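You operate a simulated robot arm through the tools that you are given. There is no shell and no other tool. Be economical: measure what you need, move in short steps, check, and stop when the job is done.

You run a simulated two-armed robot. Do the job below in one go: nothing can be reset, and whatever is moved stays where it is left.

## Task
Take the beige wiper pad on the cream bench and put it away on the hose ledge. Press the zero key three times. Fetch the purple jug and set it on the blue ledge. Take the green cup and put it on the white screw dish. Take the yellow level and put it on the head ledge. Put the cream jug on the beige bench. Take the tall grey pipe and leave it on the test pad. Take the orange tag and leave it on the grey cover plate. Do these in any order. Set down upright: purple jug, green cup, yellow level, cream jug.

Only the result counts: the job must be done as asked and must still hold three seconds after the hand-in. Knocking over, shifting, dropping, spilling or breaking anything else fails it. A push-on lid holds only when it is set on centred and level and pressed home; a screw cap is set on level and turned clockwise until tight.

## Robot
Two 7-joint arms with two-finger parallel grippers on one trunk, on a base that drives. Base frame: it is fixed to the floor where the robot stands at the start and does not move with it; the origin is under the middle of the robot, x ahead of it, y to its left, z up; the surface under the hand at the start is at about z = 70. Readings come in cm, rad, newtons and seconds.
The left shoulder is at the start at [3, 11.9, 93.5], the right one opposite. With the tool pointing down near the work surface each hand reaches from about 24 to 68 cm from the robot's upright axis, wherever it stands, measured 20 degrees to its own side. Places, roughly: beige bench [150, -60, 80]; beige wiper pad (9x9x6 cm) [50, -20, 70]; blue ledge (21x36 cm) [-132, -216, 100]; cream jug (15x9x14 cm) [50, 300, 90]; green cup (7x7x8 cm) [0, -390, 100]; grey cover plate (12x12x1 cm) [90, -130, 70]; head ledge (19x28 cm) [-198, -130, 98]; hose ledge (23x107 cm) [-84, -278, 104]; orange tag [100, -150, 75]; purple jug (15x9x15 cm) [0, -390, 130]; screw dish (9x9x2 cm) [170, -240, 70]; tall grey pipe (6x6x20 cm) [-10, 250, 90]; test pad (10x8x2 cm) [-40, 230, 90]; yellow level [-150, -200, 125]; zero key [40, -50, 80]. Payload 3.43 kg a hand.
Tool frame (each hand has its own): the origin (TCP) lies between the finger pads and is the grasp point; the fingertips stand 3 cm ahead of it; z points along the fingers, y is the line along which they close. The gripper opens to 9.4 cm. The fingers are 2.8 cm wide and 1 cm thick; the gripper's body (5 by 9.6 cm) begins 5.5 cm behind the TCP.
Orientation is that of the tool frame in the base frame, as [roll, pitch, yaw] about the fixed x, y, z axes, in that order (R = Rz(yaw) Ry(pitch) Rx(roll)). With the fingers straight down and closing along the base's y, the tool's x points along the base's -x, its y along +y and its z along -z.

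## Interface
- The arms move only by the tool send_rows. It takes "left_series", "right_series" or both (then of equal length, played together; a hand with none holds still); each is a list of rows, each a list of 3 entries, a list of its own where there are three numbers: the finger opening in cm, from 0 to 9.4, then the shift along the tool's x, y, z in cm, then the turn, a rotation vector about the tool's x, y, z in rad. In form: [[claw, [x, y, z], [rx, ry, rz]], ...]. A call has 1 to 20 rows; each row is the pose to reach, as a shift and turn from the pose commanded when the call began, along the tool's axes at that moment. Rows are played at 5 a second. More than 5 cm and 0.15 rad between two rows, or a gripper value outside its range, and nothing of the call is played. Where a pose cannot be reached the arm comes as near as it can. A force on the tool above 40 N (or 10 N above the force at the start of the call, whichever is more), or a blocked arm, ends the call early, and 0.2 s more pass. Each finger travels about 7.2 cm/s and halts on what it meets, pressing with about 43 N; the grip force reading is that of the motor and also rises with nothing between the fingers. The clock runs only during rows and for 0.2 s after the last one: add rows that repeat a pose to give the fingers time. It gives the time, the measured TCP pose, the force on the tool (base axes), the opening and the grip force at its end, in the units of the frame above (readings bear some noise), with the torque about the TCP (base axes, N m) and any sound that the robot's microphone picked up.
- Cameras (640 x 400 px; columns grow to the right, rows downward): "scene" is now at [4.17, -1.28, 163.93]; the picture's right is [-0.34, -0.94, 0.00], its down [-0.77, 0.28, -0.57] and it looks along [0.54, -0.20, -0.82] (base axes); focal length 254 px, centre (320, 200). "left" rides on the left gripper at [7.6, -1.4, -10.2] in its tool frame; the picture's right is [0.18, 0.98, 0.00], its down [-0.75, 0.14, -0.64] and it looks along [-0.63, 0.12, 0.77] (tool axes); focal length 243 px, centre (320, 200). "right" rides on the right gripper at [7.6, 1.4, -10.2] in its tool frame; the picture's right is [-0.18, 0.98, 0.00], its down [-0.75, -0.14, -0.64] and it looks along [-0.63, -0.12, 0.77] (tool axes); focal length 243 px, centre (320, 200). There is no depth. A picture from a camera that has moved, and an enlarged one, comes with that camera's place and axes in the base frame and with its lens. The place of the scene camera against the robot may be out by one fixed shift of up to 2.5 cm in any direction.
- capture(camera): a new picture of that camera. The clock stands still meanwhile.
- slide_trunk(by): slides the trunk up (or, below 0, down) by that many cm; the arms and the scene camera ride with it, the base frame stays. It gives what a move gives, with no picture.
- roll_base(legs): drives the robot by 1 to 6 legs, each [ahead, turn to the left] in cm and rad, along the robot's own axes; the way and the turn of a leg run together, so that a leg with both is an arc; at most 150 cm and 3.142 rad a leg. The arms and the cameras ride along, it lands a little off, and it stops where it bumps. It gives what a move gives.
- aim_head(pan, tilt): turns the head with the scene camera to pan (to the left, within 2.496 rad either way) and tilt (down, from -0.506 to 1.204), counted from straight ahead of the robot. It gives what a move gives.
- close_up(camera, box): a new picture of the part [left, top, right, bottom] of that camera's present view, enlarged. The clock stands still meanwhile.
- sign_off(): hands the job in; it is judged then, once.

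Go step by step. Nothing tells you exact positions but the pictures and the camera data: compare them with the known pose of the tool, close in by small moves and look again before you grip or let go. The budget is 217 turns and 212 pictures, counting those below and the enlarged ones. Unless the task says otherwise, let go and move clear before handing in.

The tools are called after "Request:" as a command line: name --argument value ..., lists and objects as JSON in quotes. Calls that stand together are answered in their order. send_rows: Moves the arms, as the interface text tells. Its arguments: {"type":"object","properties":{"left_series":{"type":"array"},"right_series":{"type":"array"}},"required":[]} The other tools are called the same way: slide_trunk (by) slides the trunk up or down; roll_base (legs) drives the base; aim_head (pan, tilt) turns the head that bears the scene camera; capture (camera) takes a picture; close_up (camera, box) takes an enlarged picture of a part of a camera's view; sign_off () hands the job in.

At the start:

```text
clock: 0.0
left_tcp_pos: [42.86, -0.78, 105.01]
left_orientation: [3.141, 0.0, -3.141]
left_contact_force: [0.8, 0.6, 0.0]
left_ft_torque: [-0.01, 0.01, -0.02]
left_opening: 9.39
left_finger_force: 0.2
right_tcp_pos: [28.17, -32.42, 104.86]
right_orientation: [3.141, -0.001, 3.141]
right_contact_force: [-0.6, 0.0, -0.6]
right_ft_torque: [0.0, 0.02, -0.02]
right_opening: 9.38
right_finger_force: 0.0
trunk travel left (down, up): [-20.0, 21.0]
robot x, y, heading: [0.09, -0.11, 0.001]
head pan, tilt: [-0.349, 0.962]
```

scene: 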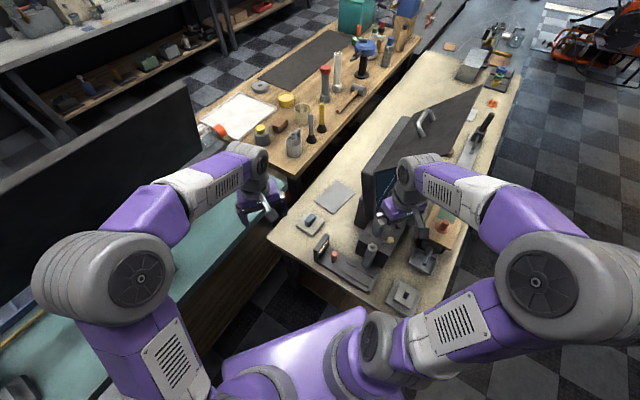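
right: 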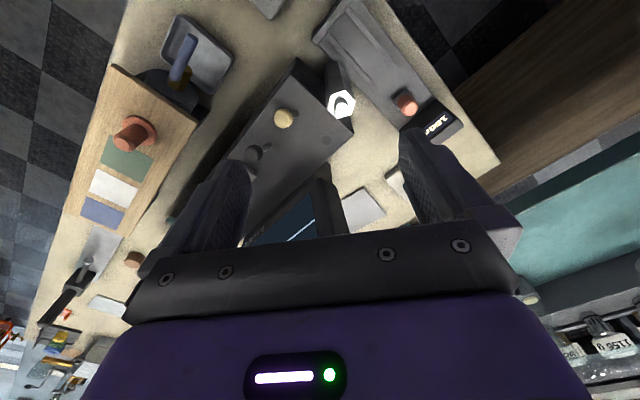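
left: 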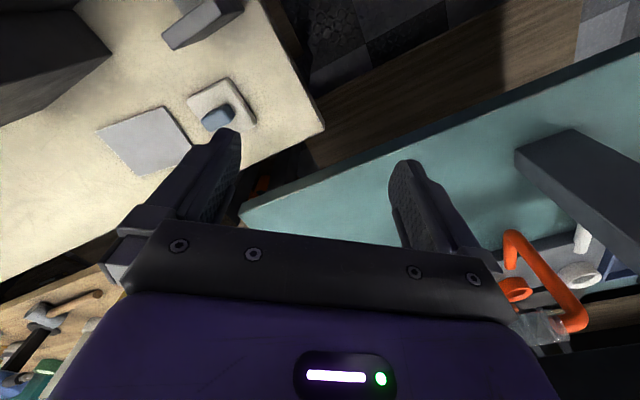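

I see a cream bench in front to the right with a keypad box, a beige bench beyond, a teal bench to the left. I'll start by looking at the near cream bench closely.

Request:
close_up --camera "scene" --box '[260, 150, 480, 320]'

Request:
close_up --camera "scene" --box '[380, 0, 560, 160]'

Request:
close_up --camera "scene" --box '[200, 0, 460, 170]'

```text
2.35 times, centred on (370, 235) of scene
camera zoom: at [4.17, -1.28, 163.93], right [-0.34, -0.94, 0.0], down [-0.77, 0.28, -0.57], along [0.54, -0.2, -0.82], focal length 597 px, centre (202, 118)
```

zoom: 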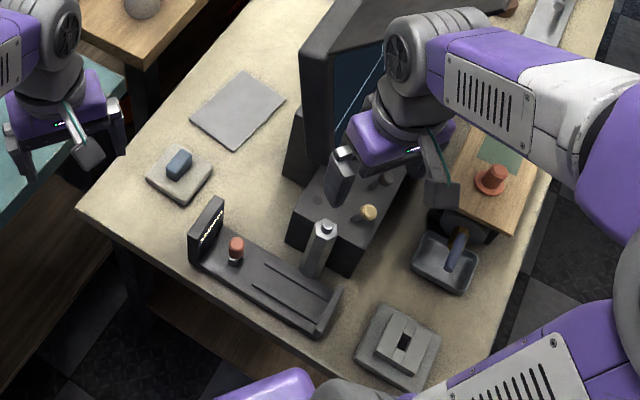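

```text
2.50 times, centred on (470, 80) of scene
camera zoom: at [4.17, -1.28, 163.93], right [-0.34, -0.94, 0.0], down [-0.77, 0.28, -0.57], along [0.54, -0.2, -0.82], focal length 634 px, centre (-55, 500)
```

zoom: 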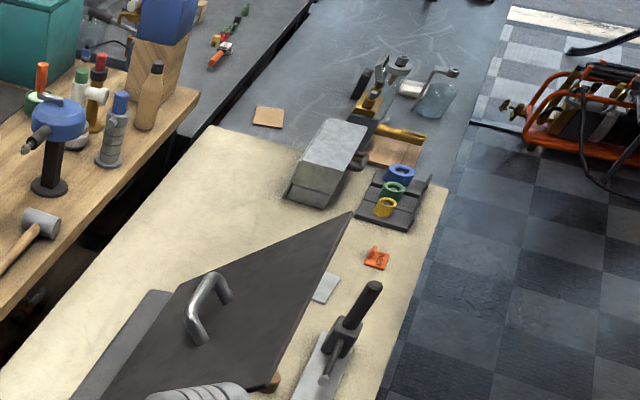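

```text
2.35 times, centred on (330, 85) of scene
camera zoom: at [4.17, -1.28, 163.93], right [-0.34, -0.94, 0.0], down [-0.77, 0.28, -0.57], along [0.54, -0.2, -0.82], focal length 597 px, centre (296, 471)
```

zoom: 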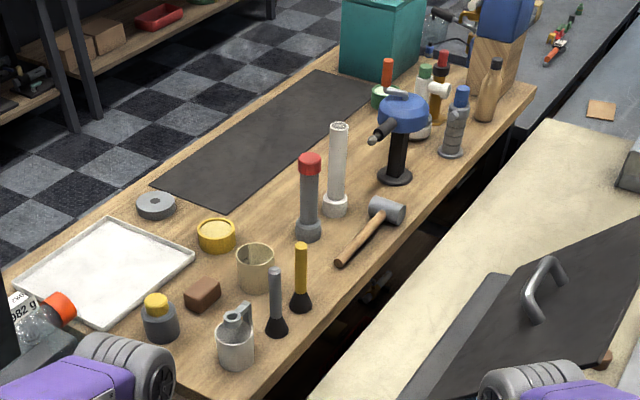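

Request:
close_up --camera "right" --box '[80, 0, 520, 260]'

Request:
close_up --camera "left" --box '[80, 20, 340, 200]'

Request:
aim_head --pan -1.2 --tilt 0.7

Request:
capture --camera "scene"

Request:
aim_head --pan -2.2 --tilt 0.5

Request:
capture --camera "scene"

Request:
aim_head --pan 1.2 --tilt 0.4

Request:
capture --camera "scene"

```text
1.45 times, centred on (300, 130) of right
camera zoom: at [20.57, -30.9, 115.13], right [0.18, 0.98, 0.0], down [0.75, -0.14, 0.64], along [0.63, -0.12, -0.77], focal length 353 px, centre (349, 302)
```

zoom: 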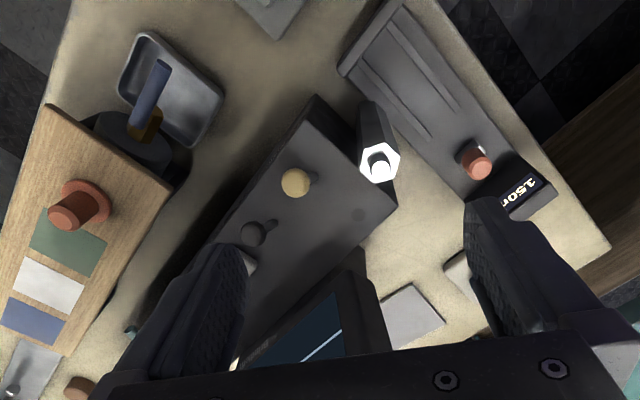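

```text
2.22 times, centred on (210, 110) of left
camera zoom: at [35.29, -2.25, 115.12], right [-0.18, 0.98, 0.0], down [0.75, 0.14, 0.64], along [0.63, 0.12, -0.77], focal length 539 px, centre (564, 400)
```

zoom: 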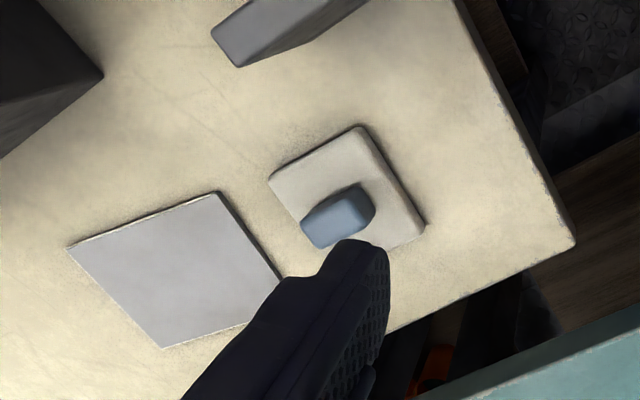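

```text
clock: 1.2
left_tcp_pos: [42.9, -0.79, 104.94]
left_orientation: [3.141, 0.0, 3.141]
left_contact_force: [-0.7, 0.2, 0.9]
left_ft_torque: [-0.02, -0.02, 0.0]
left_opening: 9.39
left_finger_force: 0.1
right_tcp_pos: [28.22, -32.34, 104.94]
right_orientation: [3.141, -0.001, -3.141]
right_contact_force: [-0.5, -1.0, 0.5]
right_ft_torque: [0.03, -0.03, 0.01]
right_opening: 9.42
right_finger_force: 0.0
trunk travel left (down, up): [-20.0, 21.0]
robot x, y, heading: [-0.01, 0.19, 0.003]
head pan, tilt: [-1.201, 0.7]
```

```text
203 pictures are left
camera scene: at [0.48, -6.74, 165.99], right [-0.93, -0.36, 0.0], down [-0.23, 0.6, -0.76], along [0.28, -0.71, -0.64], focal length 254 px, centre (320, 200)
```

scene: 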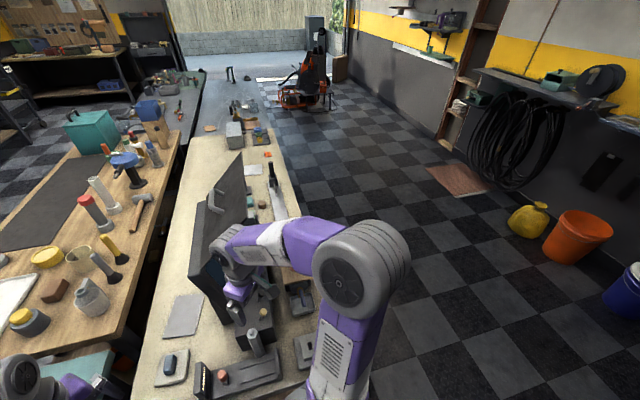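

```text
clock: 2.4
left_tcp_pos: [43.01, -0.82, 104.92]
left_orientation: [-3.141, 0.002, -3.14]
left_contact_force: [-0.3, 0.3, 0.5]
left_ft_torque: [-0.02, 0.01, 0.01]
left_opening: 9.43
left_finger_force: 0.0
right_tcp_pos: [28.33, -32.36, 104.91]
right_orientation: [3.141, -0.001, 3.141]
right_contact_force: [-0.3, -0.3, -0.4]
right_ft_torque: [0.0, 0.0, -0.01]
right_opening: 9.4
right_finger_force: 0.1
trunk travel left (down, up): [-20.0, 21.0]
robot x, y, heading: [-0.27, 0.37, -0.003]
head pan, tilt: [-2.201, 0.499]
```

```text
202 pictures are left
camera scene: at [-7.95, -6.18, 167.77], right [-0.81, 0.59, 0.0], down [0.28, 0.39, -0.88], along [-0.52, -0.71, -0.48], focal length 254 px, centre (320, 200)
```

scene: 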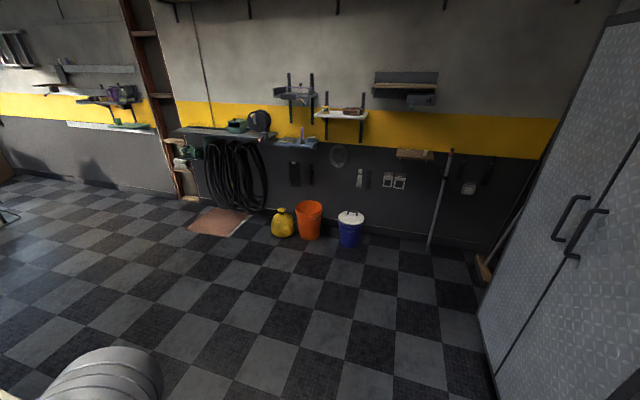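

```text
clock: 5.3
left_tcp_pos: [42.96, -0.75, 104.95]
left_orientation: [3.141, 0.0, 3.141]
left_contact_force: [0.1, 1.0, -0.4]
left_ft_torque: [0.0, 0.04, -0.02]
left_opening: 9.36
left_finger_force: 0.1
right_tcp_pos: [28.2, -32.34, 104.9]
right_orientation: [-3.141, -0.001, -3.14]
right_contact_force: [0.0, -0.9, 0.0]
right_ft_torque: [0.01, 0.03, -0.01]
right_opening: 9.38
right_finger_force: 0.0
trunk travel left (down, up): [-20.0, 21.0]
robot x, y, heading: [0.2, -0.33, 0.001]
head pan, tilt: [1.201, 0.4]
```

```text
201 pictures are left
camera scene: at [0.75, 9.82, 168.68], right [0.93, -0.36, 0.0], down [-0.14, -0.36, -0.92], along [0.33, 0.86, -0.39], focal length 254 px, centre (320, 200)
```

scene: 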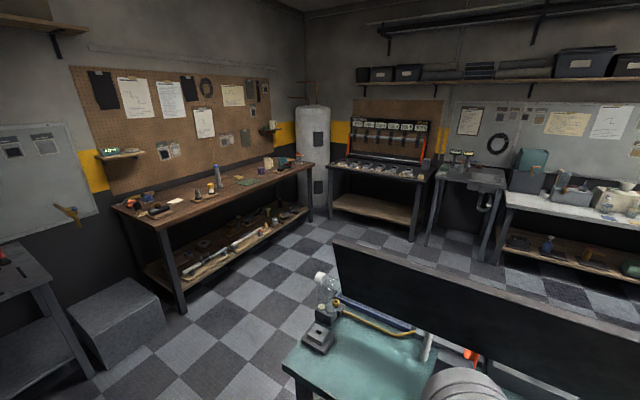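

Request:
send_rows --right_series '[[9.4, [0, -5, -3], [0, 0, 0]], [9.4, [0, -10, -6], [0, 0, 0]], [9.4, [0, -15, -9], [0, 0, 0]], [9.4, [0, -20, -9], [0, 0, 0]]]'

Request:
aim_head --pan -0.6 --tilt 1.0

Request:
close_up --camera "scene" --box '[200, 80, 480, 260]'

Request:
close_up --camera "right" --box '[200, 0, 640, 260]'

```text
refused: row 1 steps farther than a row can; nothing moved
```

```text
clock: 7.1
left_tcp_pos: [42.96, -0.81, 104.93]
left_orientation: [-3.141, 0.0, 3.141]
left_contact_force: [0.1, 0.2, 0.4]
left_ft_torque: [-0.02, -0.01, 0.01]
left_opening: 9.4
left_finger_force: 0.1
right_tcp_pos: [28.21, -32.42, 104.89]
right_orientation: [3.142, 0.0, -3.141]
right_contact_force: [-1.7, -0.1, 0.4]
right_ft_torque: [-0.02, -0.05, 0.0]
right_opening: 9.4
right_finger_force: 0.0
trunk travel left (down, up): [-20.0, 21.0]
robot x, y, heading: [0.31, 0.41, -0.002]
head pan, tilt: [-0.6, 1.0]
```

```text
2.22 times, centred on (340, 170) of scene
camera zoom: at [3.15, -2.75, 163.66], right [-0.56, -0.83, 0.0], down [-0.69, 0.47, -0.54], along [0.45, -0.31, -0.84], focal length 563 px, centre (276, 267)
```

zoom: 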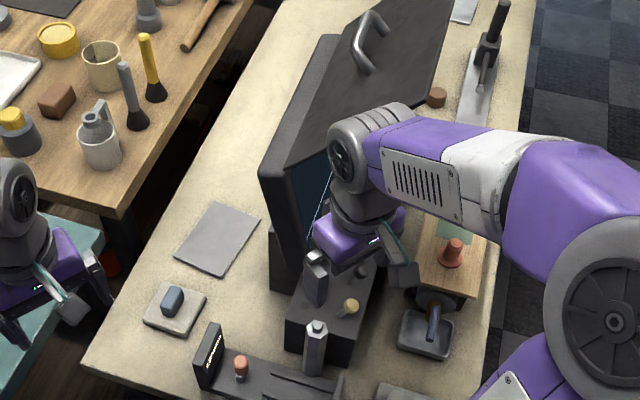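

```text
1.45 times, centred on (420, 130) of right
camera zoom: at [20.57, -30.9, 115.13], right [0.18, 0.98, 0.0], down [0.75, -0.14, 0.64], along [0.63, -0.12, -0.77], focal length 353 px, centre (174, 302)
```

zoom: 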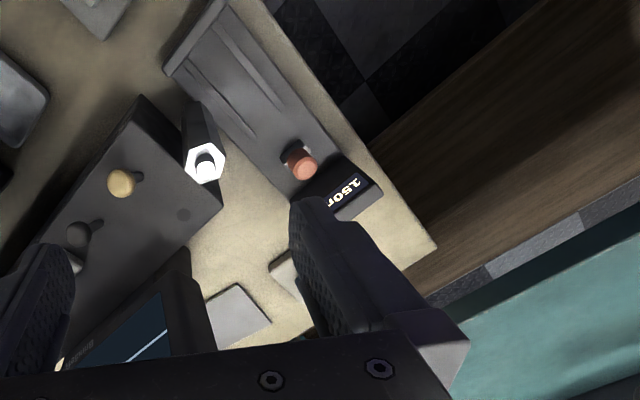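

The right hand blocks the view; I'll shift it aside and up with smaller steps.

Request:
send_rows --right_series '[[9.4, [0, -4, -2.5], [0, 0, 0]], [9.4, [0, -8, -5], [0, 0, 0]], [9.4, [0, -12, -7.5], [0, 0, 0]], [9.4, [0, -16, -10], [0, 0, 0]], [9.4, [0, -20, -11], [0, 0, 0]]]'

Request:
close_up --camera "scene" --box '[200, 80, 480, 260]'

Request:
close_up --camera "right" --box '[200, 0, 640, 260]'

```text
clock: 7.8
left_tcp_pos: [41.73, 0.34, 105.48]
left_orientation: [-3.133, 0.011, -3.141]
left_contact_force: [-1.3, 0.3, 1.6]
left_ft_torque: [0.06, -0.04, -0.04]
left_opening: 9.39
left_finger_force: 0.1
right_tcp_pos: [26.78, -39.07, 111.18]
right_orientation: [3.124, -0.014, -3.099]
right_contact_force: [-57.5, 91.8, -12.6]
right_ft_torque: [-12.32, -7.55, 1.74]
right_opening: 9.41
right_finger_force: 0.0
trunk travel left (down, up): [-20.0, 21.0]
robot x, y, heading: [-0.52, 0.7, -0.002]
head pan, tilt: [-0.6, 1.0]
stopped in row 3 (right hand): the force on the tool passed its limit at 143 N (the readings are from after the stop); the commanded pose is now the measured one
```

```text
2.22 times, centred on (340, 170) of scene
camera zoom: at [1.24, -0.91, 163.73], right [-0.56, -0.83, 0.0], down [-0.69, 0.47, -0.55], along [0.46, -0.31, -0.83], focal length 563 px, centre (276, 267)
```

zoom: 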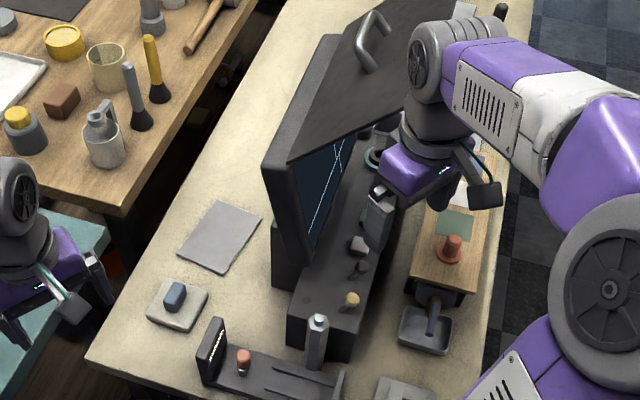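

```text
1.45 times, centred on (420, 130) of right
camera zoom: at [19.26, -38.13, 121.56], right [0.14, 0.99, 0.01], down [0.77, -0.12, 0.63], along [0.62, -0.08, -0.78], focal length 353 px, centre (174, 302)
```

zoom: 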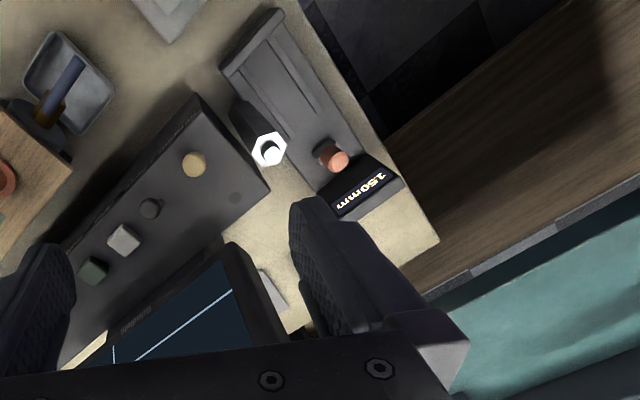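

The right wrist touched the open hood; I'll back off the way it came, toward +y.

Request:
send_rows --right_series '[[9.4, [0.5, 2, 0.5], [0, 0, 0]], [9.4, [1, 4.5, 1], [0, 0, 0]], [9.4, [1.5, 6, 1], [0, 0, 0]]]'

Request:
capture --camera "scene"

```text
clock: 8.6
left_tcp_pos: [42.81, -0.56, 105.12]
left_orientation: [3.14, 0.001, -3.137]
left_contact_force: [-1.3, 0.0, 0.3]
left_ft_torque: [0.02, -0.02, -0.02]
left_opening: 9.4
left_finger_force: 0.2
right_tcp_pos: [26.55, -35.33, 109.9]
right_orientation: [3.132, -0.011, -3.124]
right_contact_force: [-0.1, 0.6, -0.7]
right_ft_torque: [0.0, -0.03, 0.03]
right_opening: 9.39
right_finger_force: 0.0
trunk travel left (down, up): [-20.0, 21.0]
robot x, y, heading: [-0.35, 0.5, -0.002]
head pan, tilt: [-0.6, 1.0]
```

```text
196 pictures are left
camera scene: at [2.92, -2.65, 163.66], right [-0.56, -0.83, 0.0], down [-0.69, 0.47, -0.54], along [0.45, -0.3, -0.84], focal length 254 px, centre (320, 200)
```

scene: 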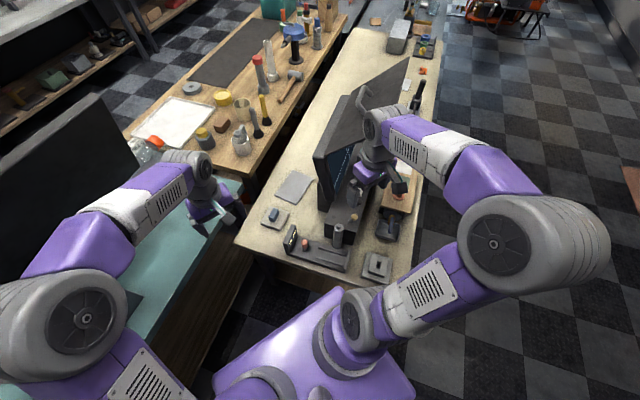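

Request:
close_up --camera "right" --box '[180, 80, 400, 230]'

Request:
close_up --camera "scene" --box '[300, 130, 440, 220]'

```text
2.67 times, centred on (290, 155) of right
camera zoom: at [18.94, -33.94, 120.15], right [0.17, 0.99, 0.01], down [0.76, -0.13, 0.63], along [0.63, -0.1, -0.77], focal length 647 px, centre (400, 320)
```

zoom: 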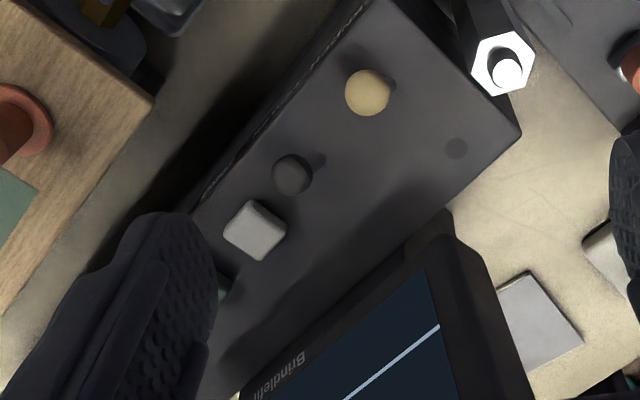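

```text
4.44 times, centred on (370, 175) of scene
camera zoom: at [2.92, -2.65, 163.66], right [-0.56, -0.83, 0.0], down [-0.69, 0.47, -0.54], along [0.45, -0.3, -0.84], focal length 1127 px, centre (98, 311)
```

zoom: 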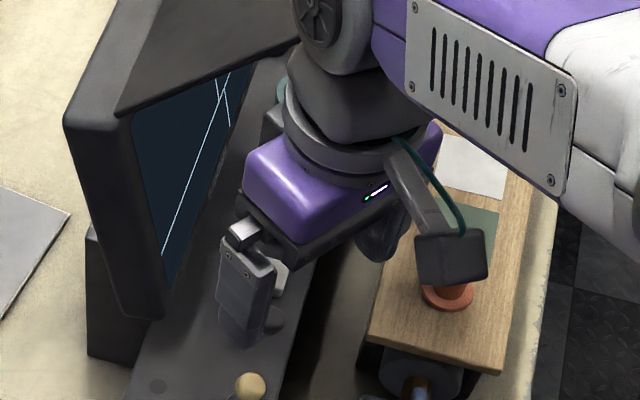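

Request:
send_rows --right_series '[[9.4, [0, 4, -2.5], [0, 0, 0]], [9.4, [0, 8, -4.5], [0, 0, 0]], [9.4, [0, 12, -4.5], [0, 0, 0]], [9.4, [0, 16, -4.5], [0, 0, 0]]]'

Request:
close_up --camera "scene" --box '[300, 110, 440, 200]'

Request:
close_up --camera "right" --box '[80, 50, 300, 200]'

```text
clock: 9.6
left_tcp_pos: [42.85, -0.45, 104.97]
left_orientation: [-3.141, 0.0, -3.136]
left_contact_force: [-0.2, -0.1, 0.2]
left_ft_torque: [0.02, -0.02, -0.03]
left_opening: 9.4
left_finger_force: 0.0
right_tcp_pos: [26.38, -18.91, 114.42]
right_orientation: [3.131, -0.011, -3.122]
right_contact_force: [0.2, -1.1, 1.2]
right_ft_torque: [-0.03, -0.01, 0.01]
right_opening: 9.41
right_finger_force: 0.2
trunk travel left (down, up): [-20.0, 21.0]
robot x, y, heading: [-0.16, 0.37, -0.0]
head pan, tilt: [-0.6, 1.0]
```

```text
4.44 times, centred on (370, 155) of scene
camera zoom: at [3.1, -2.46, 163.66], right [-0.56, -0.83, 0.0], down [-0.7, 0.47, -0.54], along [0.45, -0.3, -0.84], focal length 1127 px, centre (98, 400)
```

zoom: 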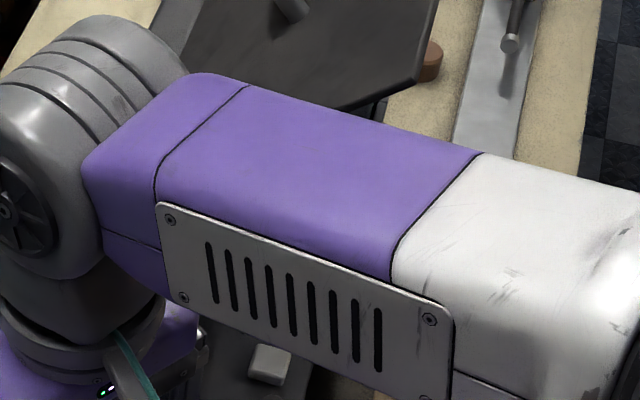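

```text
2.67 times, centred on (190, 125) of right
camera zoom: at [18.86, -17.68, 124.66], right [0.17, 0.99, 0.01], down [0.76, -0.13, 0.63], along [0.62, -0.1, -0.77], focal length 647 px, centre (667, 400)
```

zoom: 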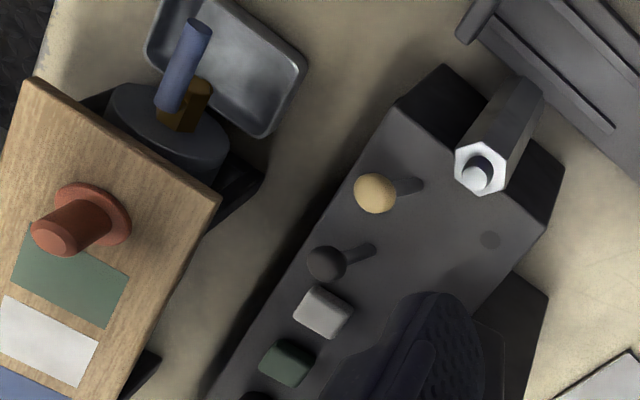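

Request:
close_up --camera "right" --box '[140, 135, 236, 195]'

Request:
send_rows --right_series '[[9.4, [4, 0, -2], [0, 0, 0]], [9.4, [8, 0, -4], [0, 0, 0]]]'

Request:
close_up --camera "right" --box '[120, 90, 280, 190]'

```text
6.67 times, centred on (188, 165) of right
camera zoom: at [18.86, -17.68, 124.66], right [0.17, 0.99, 0.01], down [0.76, -0.13, 0.63], along [0.62, -0.1, -0.77], focal length 1618 px, centre (1200, 433)
```

zoom: 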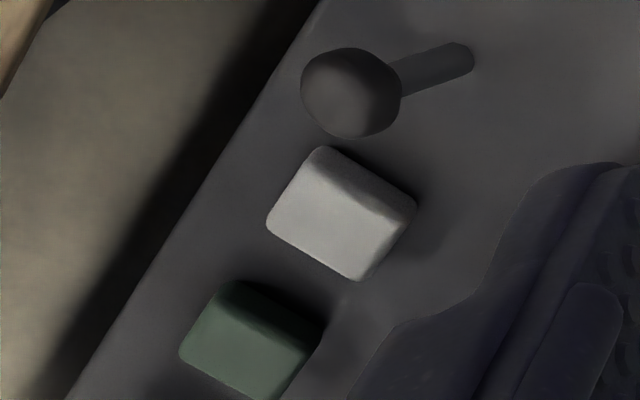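

```text
clock: 10.2
left_tcp_pos: [42.85, -0.47, 105.04]
left_orientation: [3.14, 0.001, -3.136]
left_contact_force: [-0.4, 0.4, 0.0]
left_ft_torque: [0.05, 0.03, -0.02]
left_opening: 9.4
left_finger_force: 0.2
right_tcp_pos: [18.43, -19.13, 118.35]
right_orientation: [3.13, -0.009, -3.121]
right_contact_force: [-0.9, -0.2, -0.2]
right_ft_torque: [-0.02, 0.02, -0.02]
right_opening: 9.39
right_finger_force: 0.1
trunk travel left (down, up): [-20.0, 21.0]
robot x, y, heading: [-0.24, 0.08, 0.005]
head pan, tilt: [-0.6, 1.0]
```

```text
4.00 times, centred on (200, 140) of right
camera zoom: at [10.88, -17.92, 128.67], right [0.16, 0.99, 0.01], down [0.76, -0.13, 0.63], along [0.62, -0.1, -0.77], focal length 970 px, centre (800, 440)
```

zoom: 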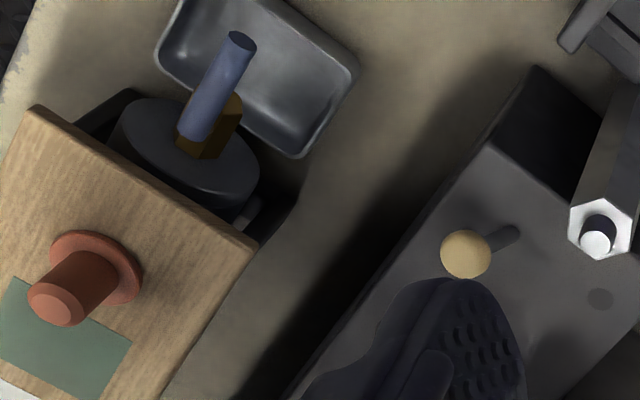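

Request:
capture --camera "scene"

Request:
close_up --camera "scene" --box '[310, 80, 430, 240]'

```text
189 pictures are left
camera scene: at [2.97, -2.51, 163.66], right [-0.56, -0.83, 0.0], down [-0.69, 0.47, -0.54], along [0.45, -0.3, -0.84], focal length 254 px, centre (320, 200)
```

scene: 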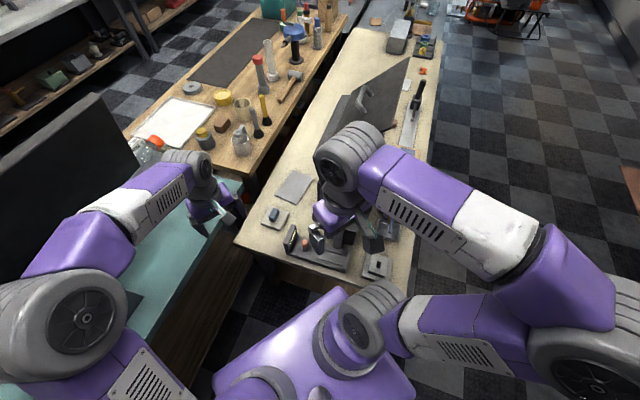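

```text
2.50 times, centred on (370, 160) of scene
camera zoom: at [2.97, -2.51, 163.66], right [-0.56, -0.83, 0.0], down [-0.69, 0.47, -0.54], along [0.45, -0.3, -0.84], focal length 634 px, centre (195, 300)
```

zoom: 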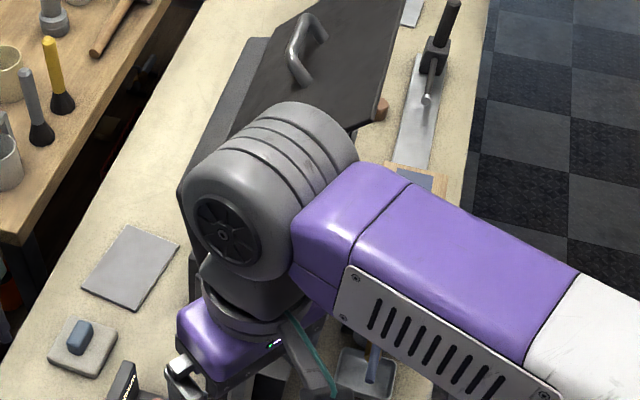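

Keys bear no readable labels from here; I'll view them later from the aisle side. First the pad: move left hand aside, bring right hand above the pad.

Request:
send_rows --left_series '[[9.4, [1, 4.5, 0], [0, 0, 0]], [9.4, [2, 9, 0], [0, 0, 0]], [9.4, [4, 13, 0], [0, 0, 0]], [9.4, [6, 17, 0], [0, 0, 0]], [9.4, [8, 20, 0], [0, 0, 0]], [9.4, [8, 20, 0], [0, 0, 0]], [9.4, [8, 20, 0], [0, 0, 0]]]' --right_series '[[9.4, [-3, 1, 1], [0, 0, 0]], [9.4, [-7, 1.5, 3], [0, 0, 0]], [9.4, [-11, 2, 5], [0, 0, 0]], [9.4, [-15, 2.3, 7], [0, 0, 0]], [9.4, [-19, 2.6, 9], [0, 0, 0]], [9.4, [-23, 2.8, 11], [0, 0, 0]], [9.4, [-26, 2.8, 13], [0, 0, 0]]]'

Request:
capture --camera "right"

Request:
capture --camera "scene"

```text
clock: 11.8
left_tcp_pos: [35.1, 19.74, 104.73]
left_orientation: [3.14, -0.002, -3.137]
left_contact_force: [-0.2, -0.3, -0.4]
left_ft_torque: [0.06, 0.02, 0.01]
left_opening: 9.38
left_finger_force: 0.1
right_tcp_pos: [44.45, -15.67, 105.21]
right_orientation: [3.132, -0.01, -3.121]
right_contact_force: [-0.1, 0.4, 0.3]
right_ft_torque: [0.0, 0.0, 0.01]
right_opening: 9.4
right_finger_force: 0.0
trunk travel left (down, up): [-20.0, 21.0]
robot x, y, heading: [0.0, 0.14, 0.001]
head pan, tilt: [-0.6, 1.0]
```

```text
187 pictures are left
camera right: at [36.88, -14.47, 115.59], right [0.16, 0.99, 0.01], down [0.76, -0.13, 0.63], along [0.62, -0.1, -0.77], focal length 243 px, centre (320, 200)
```

right: 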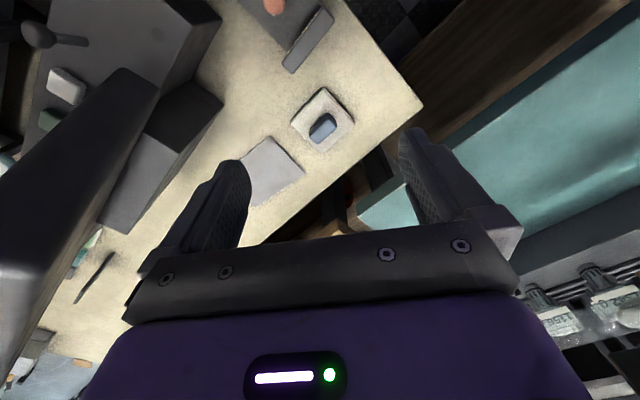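

```text
186 pictures are left
camera scene: at [3.13, -2.47, 163.66], right [-0.56, -0.83, 0.0], down [-0.7, 0.47, -0.54], along [0.45, -0.3, -0.84], focal length 254 px, centre (320, 200)
```

scene: 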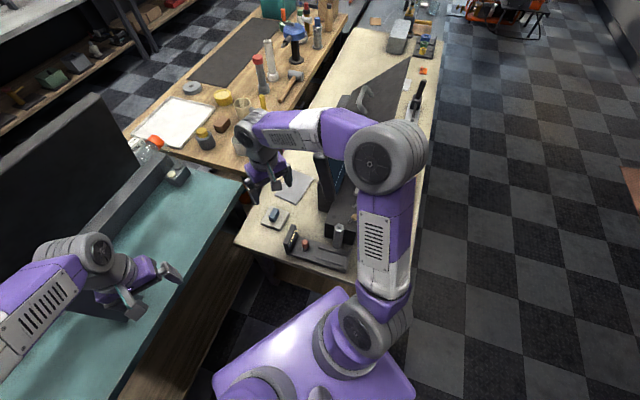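

Request:
send_rows --right_series '[[9.4, [-1.3, -0.1, 2], [0, 0, 0.13]], [9.4, [-2.6, -0.2, 4], [0, 0, 0.26]], [9.4, [-4, -0.3, 6], [0, 0, 0.39]], [9.4, [-5.4, -0.4, 8], [0, 0, 0.52]], [9.4, [-6.8, -0.5, 10], [0, 0, 0.65]], [9.4, [-8.2, -0.6, 12], [0, 0, 0.78]], [9.4, [-9.7, -0.7, 14], [0, 0, 0.91]], [9.4, [-9.7, -0.7, 14], [0, 0, 0.91]]]'

Request:
capture --camera "right"

```text
clock: 13.6
left_tcp_pos: [35.14, 19.59, 104.74]
left_orientation: [3.139, 0.0, -3.138]
left_contact_force: [-0.5, -0.4, -0.5]
left_ft_torque: [-0.01, -0.04, -0.02]
left_opening: 9.42
left_finger_force: 0.1
right_tcp_pos: [53.75, -16.1, 91.07]
right_orientation: [3.141, -0.013, 2.249]
right_contact_force: [-0.5, -0.4, 0.4]
right_ft_torque: [0.02, -0.01, 0.02]
right_opening: 9.38
right_finger_force: 0.0
trunk travel left (down, up): [-20.0, 21.0]
robot x, y, heading: [0.24, 0.31, 0.001]
head pan, tilt: [-0.6, 1.0]
```

```text
185 pictures are left
camera right: at [50.09, -9.41, 101.43], right [0.88, 0.47, 0.0], down [0.37, -0.68, 0.63], along [0.3, -0.56, -0.78], focal length 243 px, centre (320, 200)
```

right: 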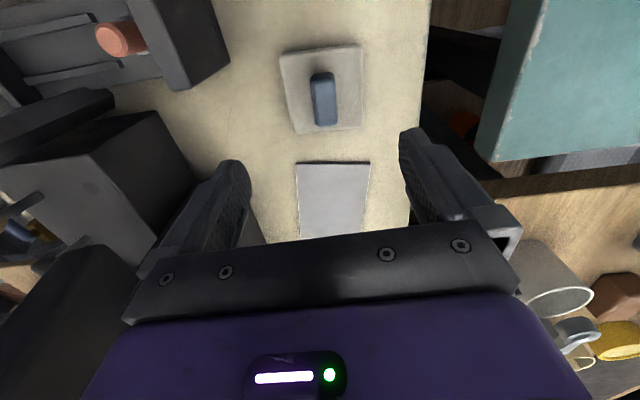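

Request:
send_rows --right_series '[[9.4, [-0.5, 0.2, 4], [0, 0, 0.055]], [9.4, [-0.5, 0.2, 8], [0, 0, 0.055]], [9.4, [-0.5, 0.2, 11.5], [0, 0, 0.055]], [9.4, [-0.5, 0.2, 14], [0, 0, 0.055]]]'

Request:
capture --camera "right"

Request:
close_up --camera "scene" --box '[210, 150, 350, 260]'

```text
clock: 14.6
left_tcp_pos: [35.18, 19.66, 104.79]
left_orientation: [3.141, -0.001, -3.137]
left_contact_force: [-1.2, 0.2, 1.1]
left_ft_torque: [-0.01, -0.02, 0.01]
left_opening: 9.41
left_finger_force: 0.0
right_tcp_pos: [54.02, -16.45, 77.17]
right_orientation: [-3.14, -0.017, 2.193]
right_contact_force: [0.3, 0.6, 0.5]
right_ft_torque: [0.03, 0.02, -0.01]
right_opening: 9.39
right_finger_force: 0.0
trunk travel left (down, up): [-20.0, 21.0]
robot x, y, heading: [-0.05, 0.45, 0.008]
head pan, tilt: [-0.6, 1.0]
```

```text
184 pictures are left
camera right: at [50.82, -9.53, 87.43], right [0.9, 0.43, -0.01], down [0.33, -0.7, 0.63], along [0.27, -0.57, -0.78], focal length 243 px, centre (320, 200)
```

right: 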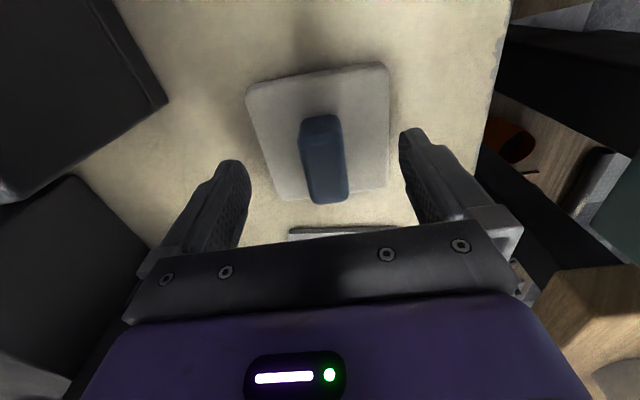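

```text
3.64 times, centred on (280, 205) of scene
camera zoom: at [3.09, -2.51, 163.66], right [-0.56, -0.83, 0.0], down [-0.7, 0.47, -0.54], along [0.45, -0.3, -0.84], focal length 922 px, centre (466, 182)
```

zoom: 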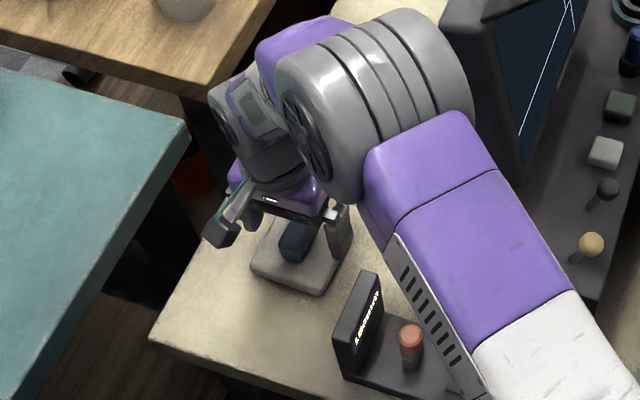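

Request:
send_rows --right_series '[[9.4, [0, 0, 0.7], [0, 0, 0]], [6, [0, 0, 0.7], [0, 0, 0]], [3, [0, 0, 0.7], [0, 0, 0]], [0, [0, 0, 0.7], [0, 0, 0]], [0, [0, 0, 0.7], [0, 0, 0]], [0, [0, 0, 0.7], [0, 0, 0]], [0, [0, 0, 0.7], [0, 0, 0]], [0, [0, 0, 0.7], [0, 0, 0]]]'

Request:
send_rows --right_series '[[0, [0, 0, -2], [0, 0, 0]], [0, [0, 0, -6], [0, 0, 0]], [0, [0, 0, -10], [0, 0, 0]], [0, [0, 0, -14], [0, 0, 0]], [0, [0, 0, -18], [0, 0, 0]], [0, [0, 0, -22], [0, 0, 0]], [0, [0, 0, -25], [0, 0, 0]]]'

Request:
capture --camera "right"

```text
clock: 16.4
left_tcp_pos: [35.04, 19.72, 104.84]
left_orientation: [3.14, 0.0, -3.135]
left_contact_force: [0.5, -0.3, -0.2]
left_ft_torque: [0.0, -0.02, -0.04]
left_opening: 9.39
left_finger_force: 0.1
right_tcp_pos: [54.02, -16.5, 76.65]
right_orientation: [-3.14, -0.015, 2.198]
right_contact_force: [0.2, -0.4, 0.0]
right_ft_torque: [0.05, -0.02, -0.01]
right_opening: 2.45
right_finger_force: 43.6
trunk travel left (down, up): [-20.0, 21.0]
robot x, y, heading: [-0.18, 0.37, 0.001]
head pan, tilt: [-0.6, 1.0]
```

```text
clock: 18.0
left_tcp_pos: [35.02, 19.79, 104.83]
left_orientation: [3.14, 0.0, -3.135]
left_contact_force: [1.0, -0.3, 0.3]
left_ft_torque: [-0.01, -0.01, 0.01]
left_opening: 9.41
left_finger_force: 0.0
right_tcp_pos: [54.28, -16.34, 101.6]
right_orientation: [-3.14, -0.015, 2.199]
right_contact_force: [0.6, -0.3, -0.2]
right_ft_torque: [-0.02, 0.02, -0.02]
right_opening: 2.46
right_finger_force: 42.9
trunk travel left (down, up): [-20.0, 21.0]
robot x, y, heading: [-0.05, 0.34, 0.003]
head pan, tilt: [-0.6, 1.0]
```

```text
182 pictures are left
camera right: at [51.04, -9.47, 111.78], right [0.9, 0.43, -0.01], down [0.33, -0.7, 0.63], along [0.27, -0.57, -0.78], focal length 243 px, centre (320, 200)
```

right: 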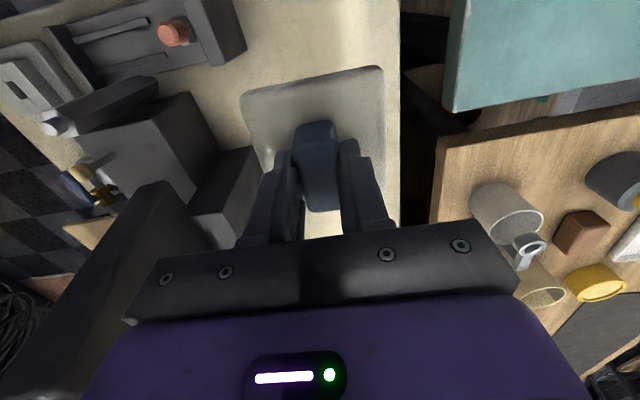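

Pad is held. Tuck the right arm close, then back away from the bench.

Request:
send_rows --right_series '[[0, [2, -3.9, -0.5], [0, 0, 0]], [0, [4, -7.8, -1], [0, 0, 0]], [0, [6, -11.7, -1.5], [0, 0, 0]], [0, [8, -15.6, -2], [0, 0, 0]], [0, [10, -19.5, -2.5], [0, 0, 0]], [0, [12, -23.4, -3], [0, 0, 0]]]' --left_series '[[9.4, [1, 0, 0], [0, 0, 0]], [9.4, [2, 0, 0], [0, 0, 0]], [9.4, [3, 0, 0], [0, 0, 0]], [9.4, [4, 0, 0], [0, 0, 0]], [9.4, [5, 0, 0], [0, 0, 0]], [9.4, [6, 0, 0], [0, 0, 0]]]'

Request:
aim_head --pan -2.45 --tilt 0.9

Request:
capture --camera "scene"

```text
clock: 19.4
left_tcp_pos: [28.55, 19.4, 105.11]
left_orientation: [3.139, 0.002, -3.136]
left_contact_force: [-0.6, -0.2, 0.6]
left_ft_torque: [0.01, -0.01, 0.03]
left_opening: 9.41
left_finger_force: 0.1
right_tcp_pos: [28.06, -20.46, 104.69]
right_orientation: [-3.139, -0.015, 2.197]
right_contact_force: [0.4, 0.4, -0.4]
right_ft_torque: [-0.02, -0.02, 0.01]
right_opening: 2.5
right_finger_force: 43.0
trunk travel left (down, up): [-20.0, 21.0]
robot x, y, heading: [-0.01, -0.0, 0.004]
head pan, tilt: [-0.6, 1.0]
```

```text
clock: 21.3
left_tcp_pos: [28.76, 19.55, 105.1]
left_orientation: [3.14, 0.0, -3.135]
left_contact_force: [-0.2, 0.7, 0.2]
left_ft_torque: [0.02, 0.0, 0.01]
left_opening: 9.39
left_finger_force: 0.1
right_tcp_pos: [28.25, -20.34, 104.67]
right_orientation: [-3.139, -0.015, 2.198]
right_contact_force: [-0.3, 0.6, -1.0]
right_ft_torque: [0.01, -0.01, -0.02]
right_opening: 2.48
right_finger_force: 43.1
trunk travel left (down, up): [-20.0, 21.0]
robot x, y, heading: [0.02, 0.64, 0.002]
head pan, tilt: [-2.45, 0.901]
```

```text
181 pictures are left
camera scene: at [-8.48, -3.41, 164.38], right [-0.64, 0.77, 0.0], down [0.6, 0.5, -0.62], along [-0.48, -0.4, -0.78], focal length 254 px, centre (320, 200)
```

scene: 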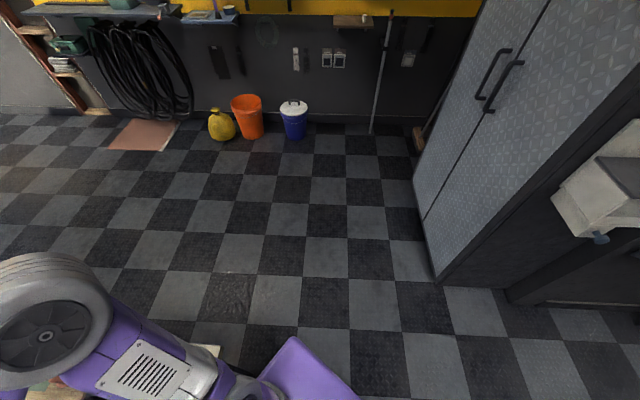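

Request:
roll_base --legs '[[-60, 0], [0, -1.466], [95, 0], [95, 0], [0, -1.018]]'

Request:
slide_trunk --by 15

Request:
aim_head --pan -0.1 --tilt 0.5

Request:
capture --camera "scene"

```text
clock: 39.9
left_tcp_pos: [-68.61, -218.37, 105.11]
left_orientation: [3.14, 0.0, 0.551]
left_contact_force: [0.7, -0.3, 0.4]
left_ft_torque: [0.0, 0.0, -0.04]
left_opening: 9.37
left_finger_force: 0.0
right_tcp_pos: [-88.94, -184.0, 104.68]
right_orientation: [-3.139, -0.015, -0.396]
right_contact_force: [-0.5, 0.0, -0.1]
right_ft_torque: [-0.01, 0.01, 0.0]
right_opening: 2.49
right_finger_force: 43.2
trunk travel left (down, up): [-20.0, 21.0]
robot x, y, heading: [-53.8, -186.85, -2.595]
head pan, tilt: [-2.45, 0.901]
```

```text
clock: 41.7
left_tcp_pos: [-68.58, -218.25, 120.06]
left_orientation: [3.141, 0.0, 0.55]
left_contact_force: [0.3, -0.3, -0.3]
left_ft_torque: [0.0, 0.0, 0.02]
left_opening: 9.4
left_finger_force: 0.2
right_tcp_pos: [-88.99, -184.01, 119.63]
right_orientation: [-3.137, -0.015, -0.397]
right_contact_force: [-0.5, 0.1, 0.8]
right_ft_torque: [-0.02, 0.01, -0.03]
right_opening: 2.47
right_finger_force: 43.1
trunk travel left (down, up): [-35.0, 6.0]
robot x, y, heading: [-54.05, -187.16, -2.588]
head pan, tilt: [-2.45, 0.901]
```

```text
clock: 43.8
left_tcp_pos: [-68.48, -218.36, 120.0]
left_orientation: [3.139, -0.001, 0.551]
left_contact_force: [-0.3, 0.7, -0.7]
left_ft_torque: [-0.02, -0.01, 0.0]
left_opening: 9.38
left_finger_force: 0.1
right_tcp_pos: [-88.98, -184.01, 119.72]
right_orientation: [-3.14, -0.015, -0.397]
right_contact_force: [0.6, -0.6, -0.6]
right_ft_torque: [0.0, 0.0, -0.04]
right_opening: 2.47
right_finger_force: 43.1
trunk travel left (down, up): [-35.0, 6.0]
robot x, y, heading: [-53.85, -187.03, -2.595]
head pan, tilt: [-0.099, 0.499]
```

```text
180 pictures are left
camera scene: at [-59.17, -188.11, 182.77], right [-0.43, 0.9, 0.0], down [0.43, 0.21, -0.88], along [-0.79, -0.38, -0.48], focal length 254 px, centre (320, 200)
```

scene: 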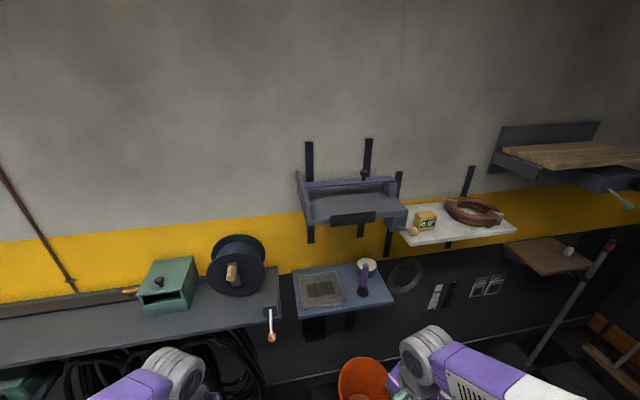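

Request:
roll_base --legs '[[0, 1.3], [92, 0], [0, -1.2]]'

Request:
aim_head --pan 0.0 --tilt 0.8

Request:
capture --camera "scene"

```text
clock: 54.9
left_tcp_pos: [-39.48, -309.3, 120.02]
left_orientation: [3.139, -0.001, 0.658]
left_contact_force: [0.3, 0.6, -0.2]
left_ft_torque: [-0.01, 0.02, 0.0]
left_opening: 9.39
left_finger_force: 0.2
right_tcp_pos: [-63.61, -277.3, 119.77]
right_orientation: [-3.139, -0.015, -0.291]
right_contact_force: [-0.1, 1.0, -0.9]
right_ft_torque: [0.02, 0.04, 0.0]
right_opening: 2.5
right_finger_force: 43.1
trunk travel left (down, up): [-35.0, 6.0]
robot x, y, heading: [-28.47, -276.63, -2.486]
head pan, tilt: [-0.099, 0.499]
```

```text
clock: 55.7
left_tcp_pos: [-39.57, -309.45, 120.09]
left_orientation: [3.141, 0.0, 0.658]
left_contact_force: [-0.4, 0.4, 0.1]
left_ft_torque: [0.02, 0.0, 0.02]
left_opening: 9.4
left_finger_force: 0.1
right_tcp_pos: [-63.58, -277.32, 119.76]
right_orientation: [-3.139, -0.016, -0.291]
right_contact_force: [0.8, 0.7, 0.1]
right_ft_torque: [0.03, 0.01, 0.0]
right_opening: 2.45
right_finger_force: 43.4
trunk travel left (down, up): [-35.0, 6.0]
robot x, y, heading: [-28.31, -276.3, -2.488]
head pan, tilt: [0.0, 0.799]
```

```text
179 pictures are left
camera scene: at [-32.03, -278.47, 180.18], right [-0.61, 0.79, 0.0], down [0.57, 0.44, -0.7], along [-0.55, -0.43, -0.72], focal length 254 px, centre (320, 200)
```

scene: 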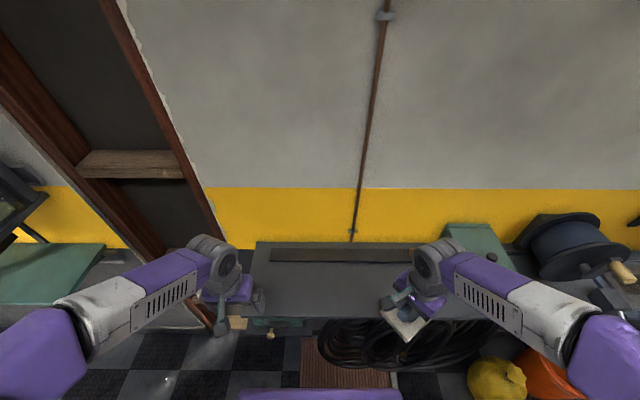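

Request:
send_rows --right_series '[[0, [-2.3, 3.2, 0], [0, 0, 0]], [0, [-4.6, 6.4, 0], [0, 0, 0]], [0, [-6.9, 9.6, 0], [0, 0, 0]], [0, [-8.7, 12.2, 0], [0, 0, 0]], [0, [-8.7, 12.2, 3], [0, 0, 0]], [0, [-8.7, 12.2, 5], [0, 0, 0]], [0, [-8.7, 12.2, 6.5], [0, 0, 0]]]'

Request:
capture --camera "scene"

Request:
capture --camera "right"

```text
clock: 57.3
left_tcp_pos: [-39.55, -309.37, 120.02]
left_orientation: [3.139, -0.001, 0.658]
left_contact_force: [-0.4, 0.0, 0.0]
left_ft_torque: [0.04, 0.04, -0.02]
left_opening: 9.38
left_finger_force: 0.0
right_tcp_pos: [-75.19, -286.56, 112.88]
right_orientation: [-3.138, -0.016, -0.292]
right_contact_force: [-0.3, -0.1, 0.1]
right_ft_torque: [-0.02, 0.02, -0.04]
right_opening: 2.47
right_finger_force: 42.7
trunk travel left (down, up): [-35.0, 6.0]
robot x, y, heading: [-28.23, -276.62, -2.485]
head pan, tilt: [0.0, 0.799]
```

```text
178 pictures are left
camera scene: at [-32.04, -278.46, 180.17], right [-0.61, 0.79, 0.0], down [0.57, 0.44, -0.7], along [-0.55, -0.43, -0.72], focal length 254 px, centre (320, 200)
```

scene: 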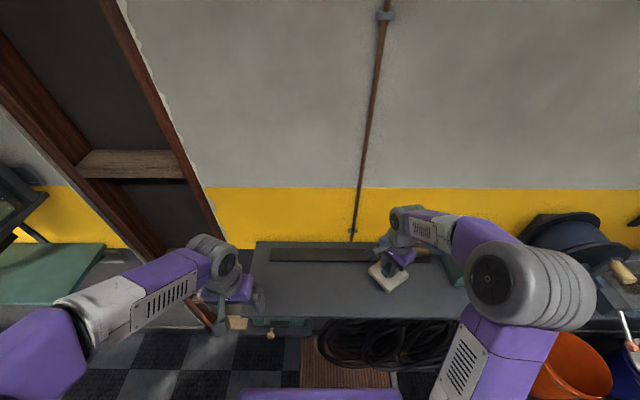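

```text
177 pictures are left
camera right: at [-68.53, -290.03, 123.21], right [-0.46, -0.89, -0.01], down [-0.69, 0.35, 0.63], along [-0.56, 0.29, -0.78], focal length 243 px, centre (320, 200)
```

right: 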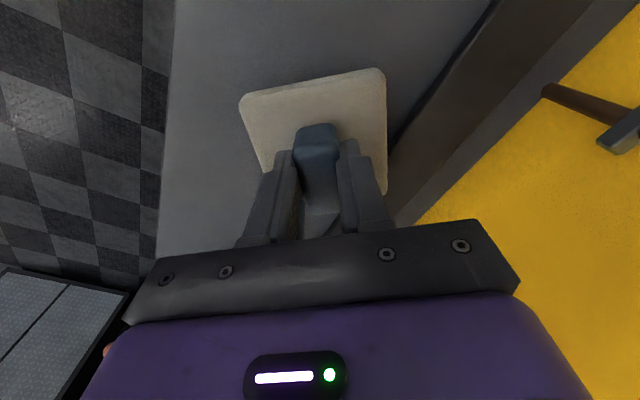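

Request:
send_rows --right_series '[[0, [1.45, -2.0, 0], [0, 0, 0]], [0, [1.45, -2.0, 1], [0, 0, 0]], [0, [1.45, -2.0, 1.6], [0, 0, 0]], [0, [1.45, -2.0, 2.1], [0, 0, 0]]]'

Request:
close_up --camera "scene" --box '[320, 230, 460, 320]'

```text
clock: 58.3
left_tcp_pos: [-39.57, -309.39, 120.13]
left_orientation: [3.141, 0.002, 0.658]
left_contact_force: [0.9, -0.1, -0.1]
left_ft_torque: [0.03, -0.04, -0.03]
left_opening: 9.4
left_finger_force: 0.0
right_tcp_pos: [-73.24, -284.81, 110.96]
right_orientation: [-3.14, -0.015, -0.291]
right_contact_force: [0.2, -0.5, -0.1]
right_ft_torque: [-0.01, 0.02, 0.02]
right_opening: 2.48
right_finger_force: 42.6
trunk travel left (down, up): [-35.0, 6.0]
robot x, y, heading: [-28.52, -276.3, -2.485]
head pan, tilt: [0.0, 0.799]
```

```text
4.44 times, centred on (390, 275) of scene
camera zoom: at [-32.04, -278.48, 180.17], right [-0.61, 0.79, 0.0], down [0.57, 0.44, -0.7], along [-0.55, -0.43, -0.72], focal length 1127 px, centre (9, -133)
```

zoom: 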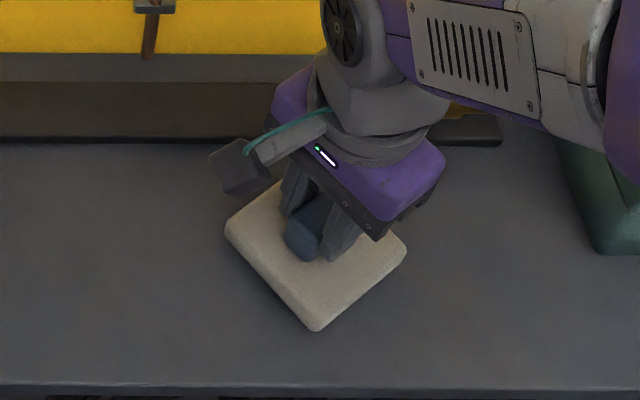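

Request:
send_rows --right_series '[[0, [0, 0, 0.3], [0, 0, 0]], [0, [0, 0, 0.6], [0, 0, 0]], [0, [0, 0, 0.9], [0, 0, 0]], [0, [0, 0, 1.2], [0, 0, 0]], [0, [0, 0, 1.2], [0, 0, 0]]]'

```text
clock: 59.2
left_tcp_pos: [-39.47, -309.26, 120.13]
left_orientation: [3.141, 0.003, 0.659]
left_contact_force: [-0.4, 0.1, 0.3]
left_ft_torque: [0.0, -0.01, -0.01]
left_opening: 9.42
left_finger_force: 0.1
right_tcp_pos: [-73.28, -284.92, 110.46]
right_orientation: [3.139, -0.011, -0.294]
right_contact_force: [5.6, 6.9, 20.8]
right_ft_torque: [0.17, -0.4, 0.07]
right_opening: 2.44
right_finger_force: 43.2
trunk travel left (down, up): [-35.0, 6.0]
robot x, y, heading: [-28.18, -276.52, -2.489]
head pan, tilt: [0.0, 0.799]
stopped in row 4 (right hand): the force on the tool passed its limit at 42 N (the readings are from after the stop); the commanded pose is now the measured one
```

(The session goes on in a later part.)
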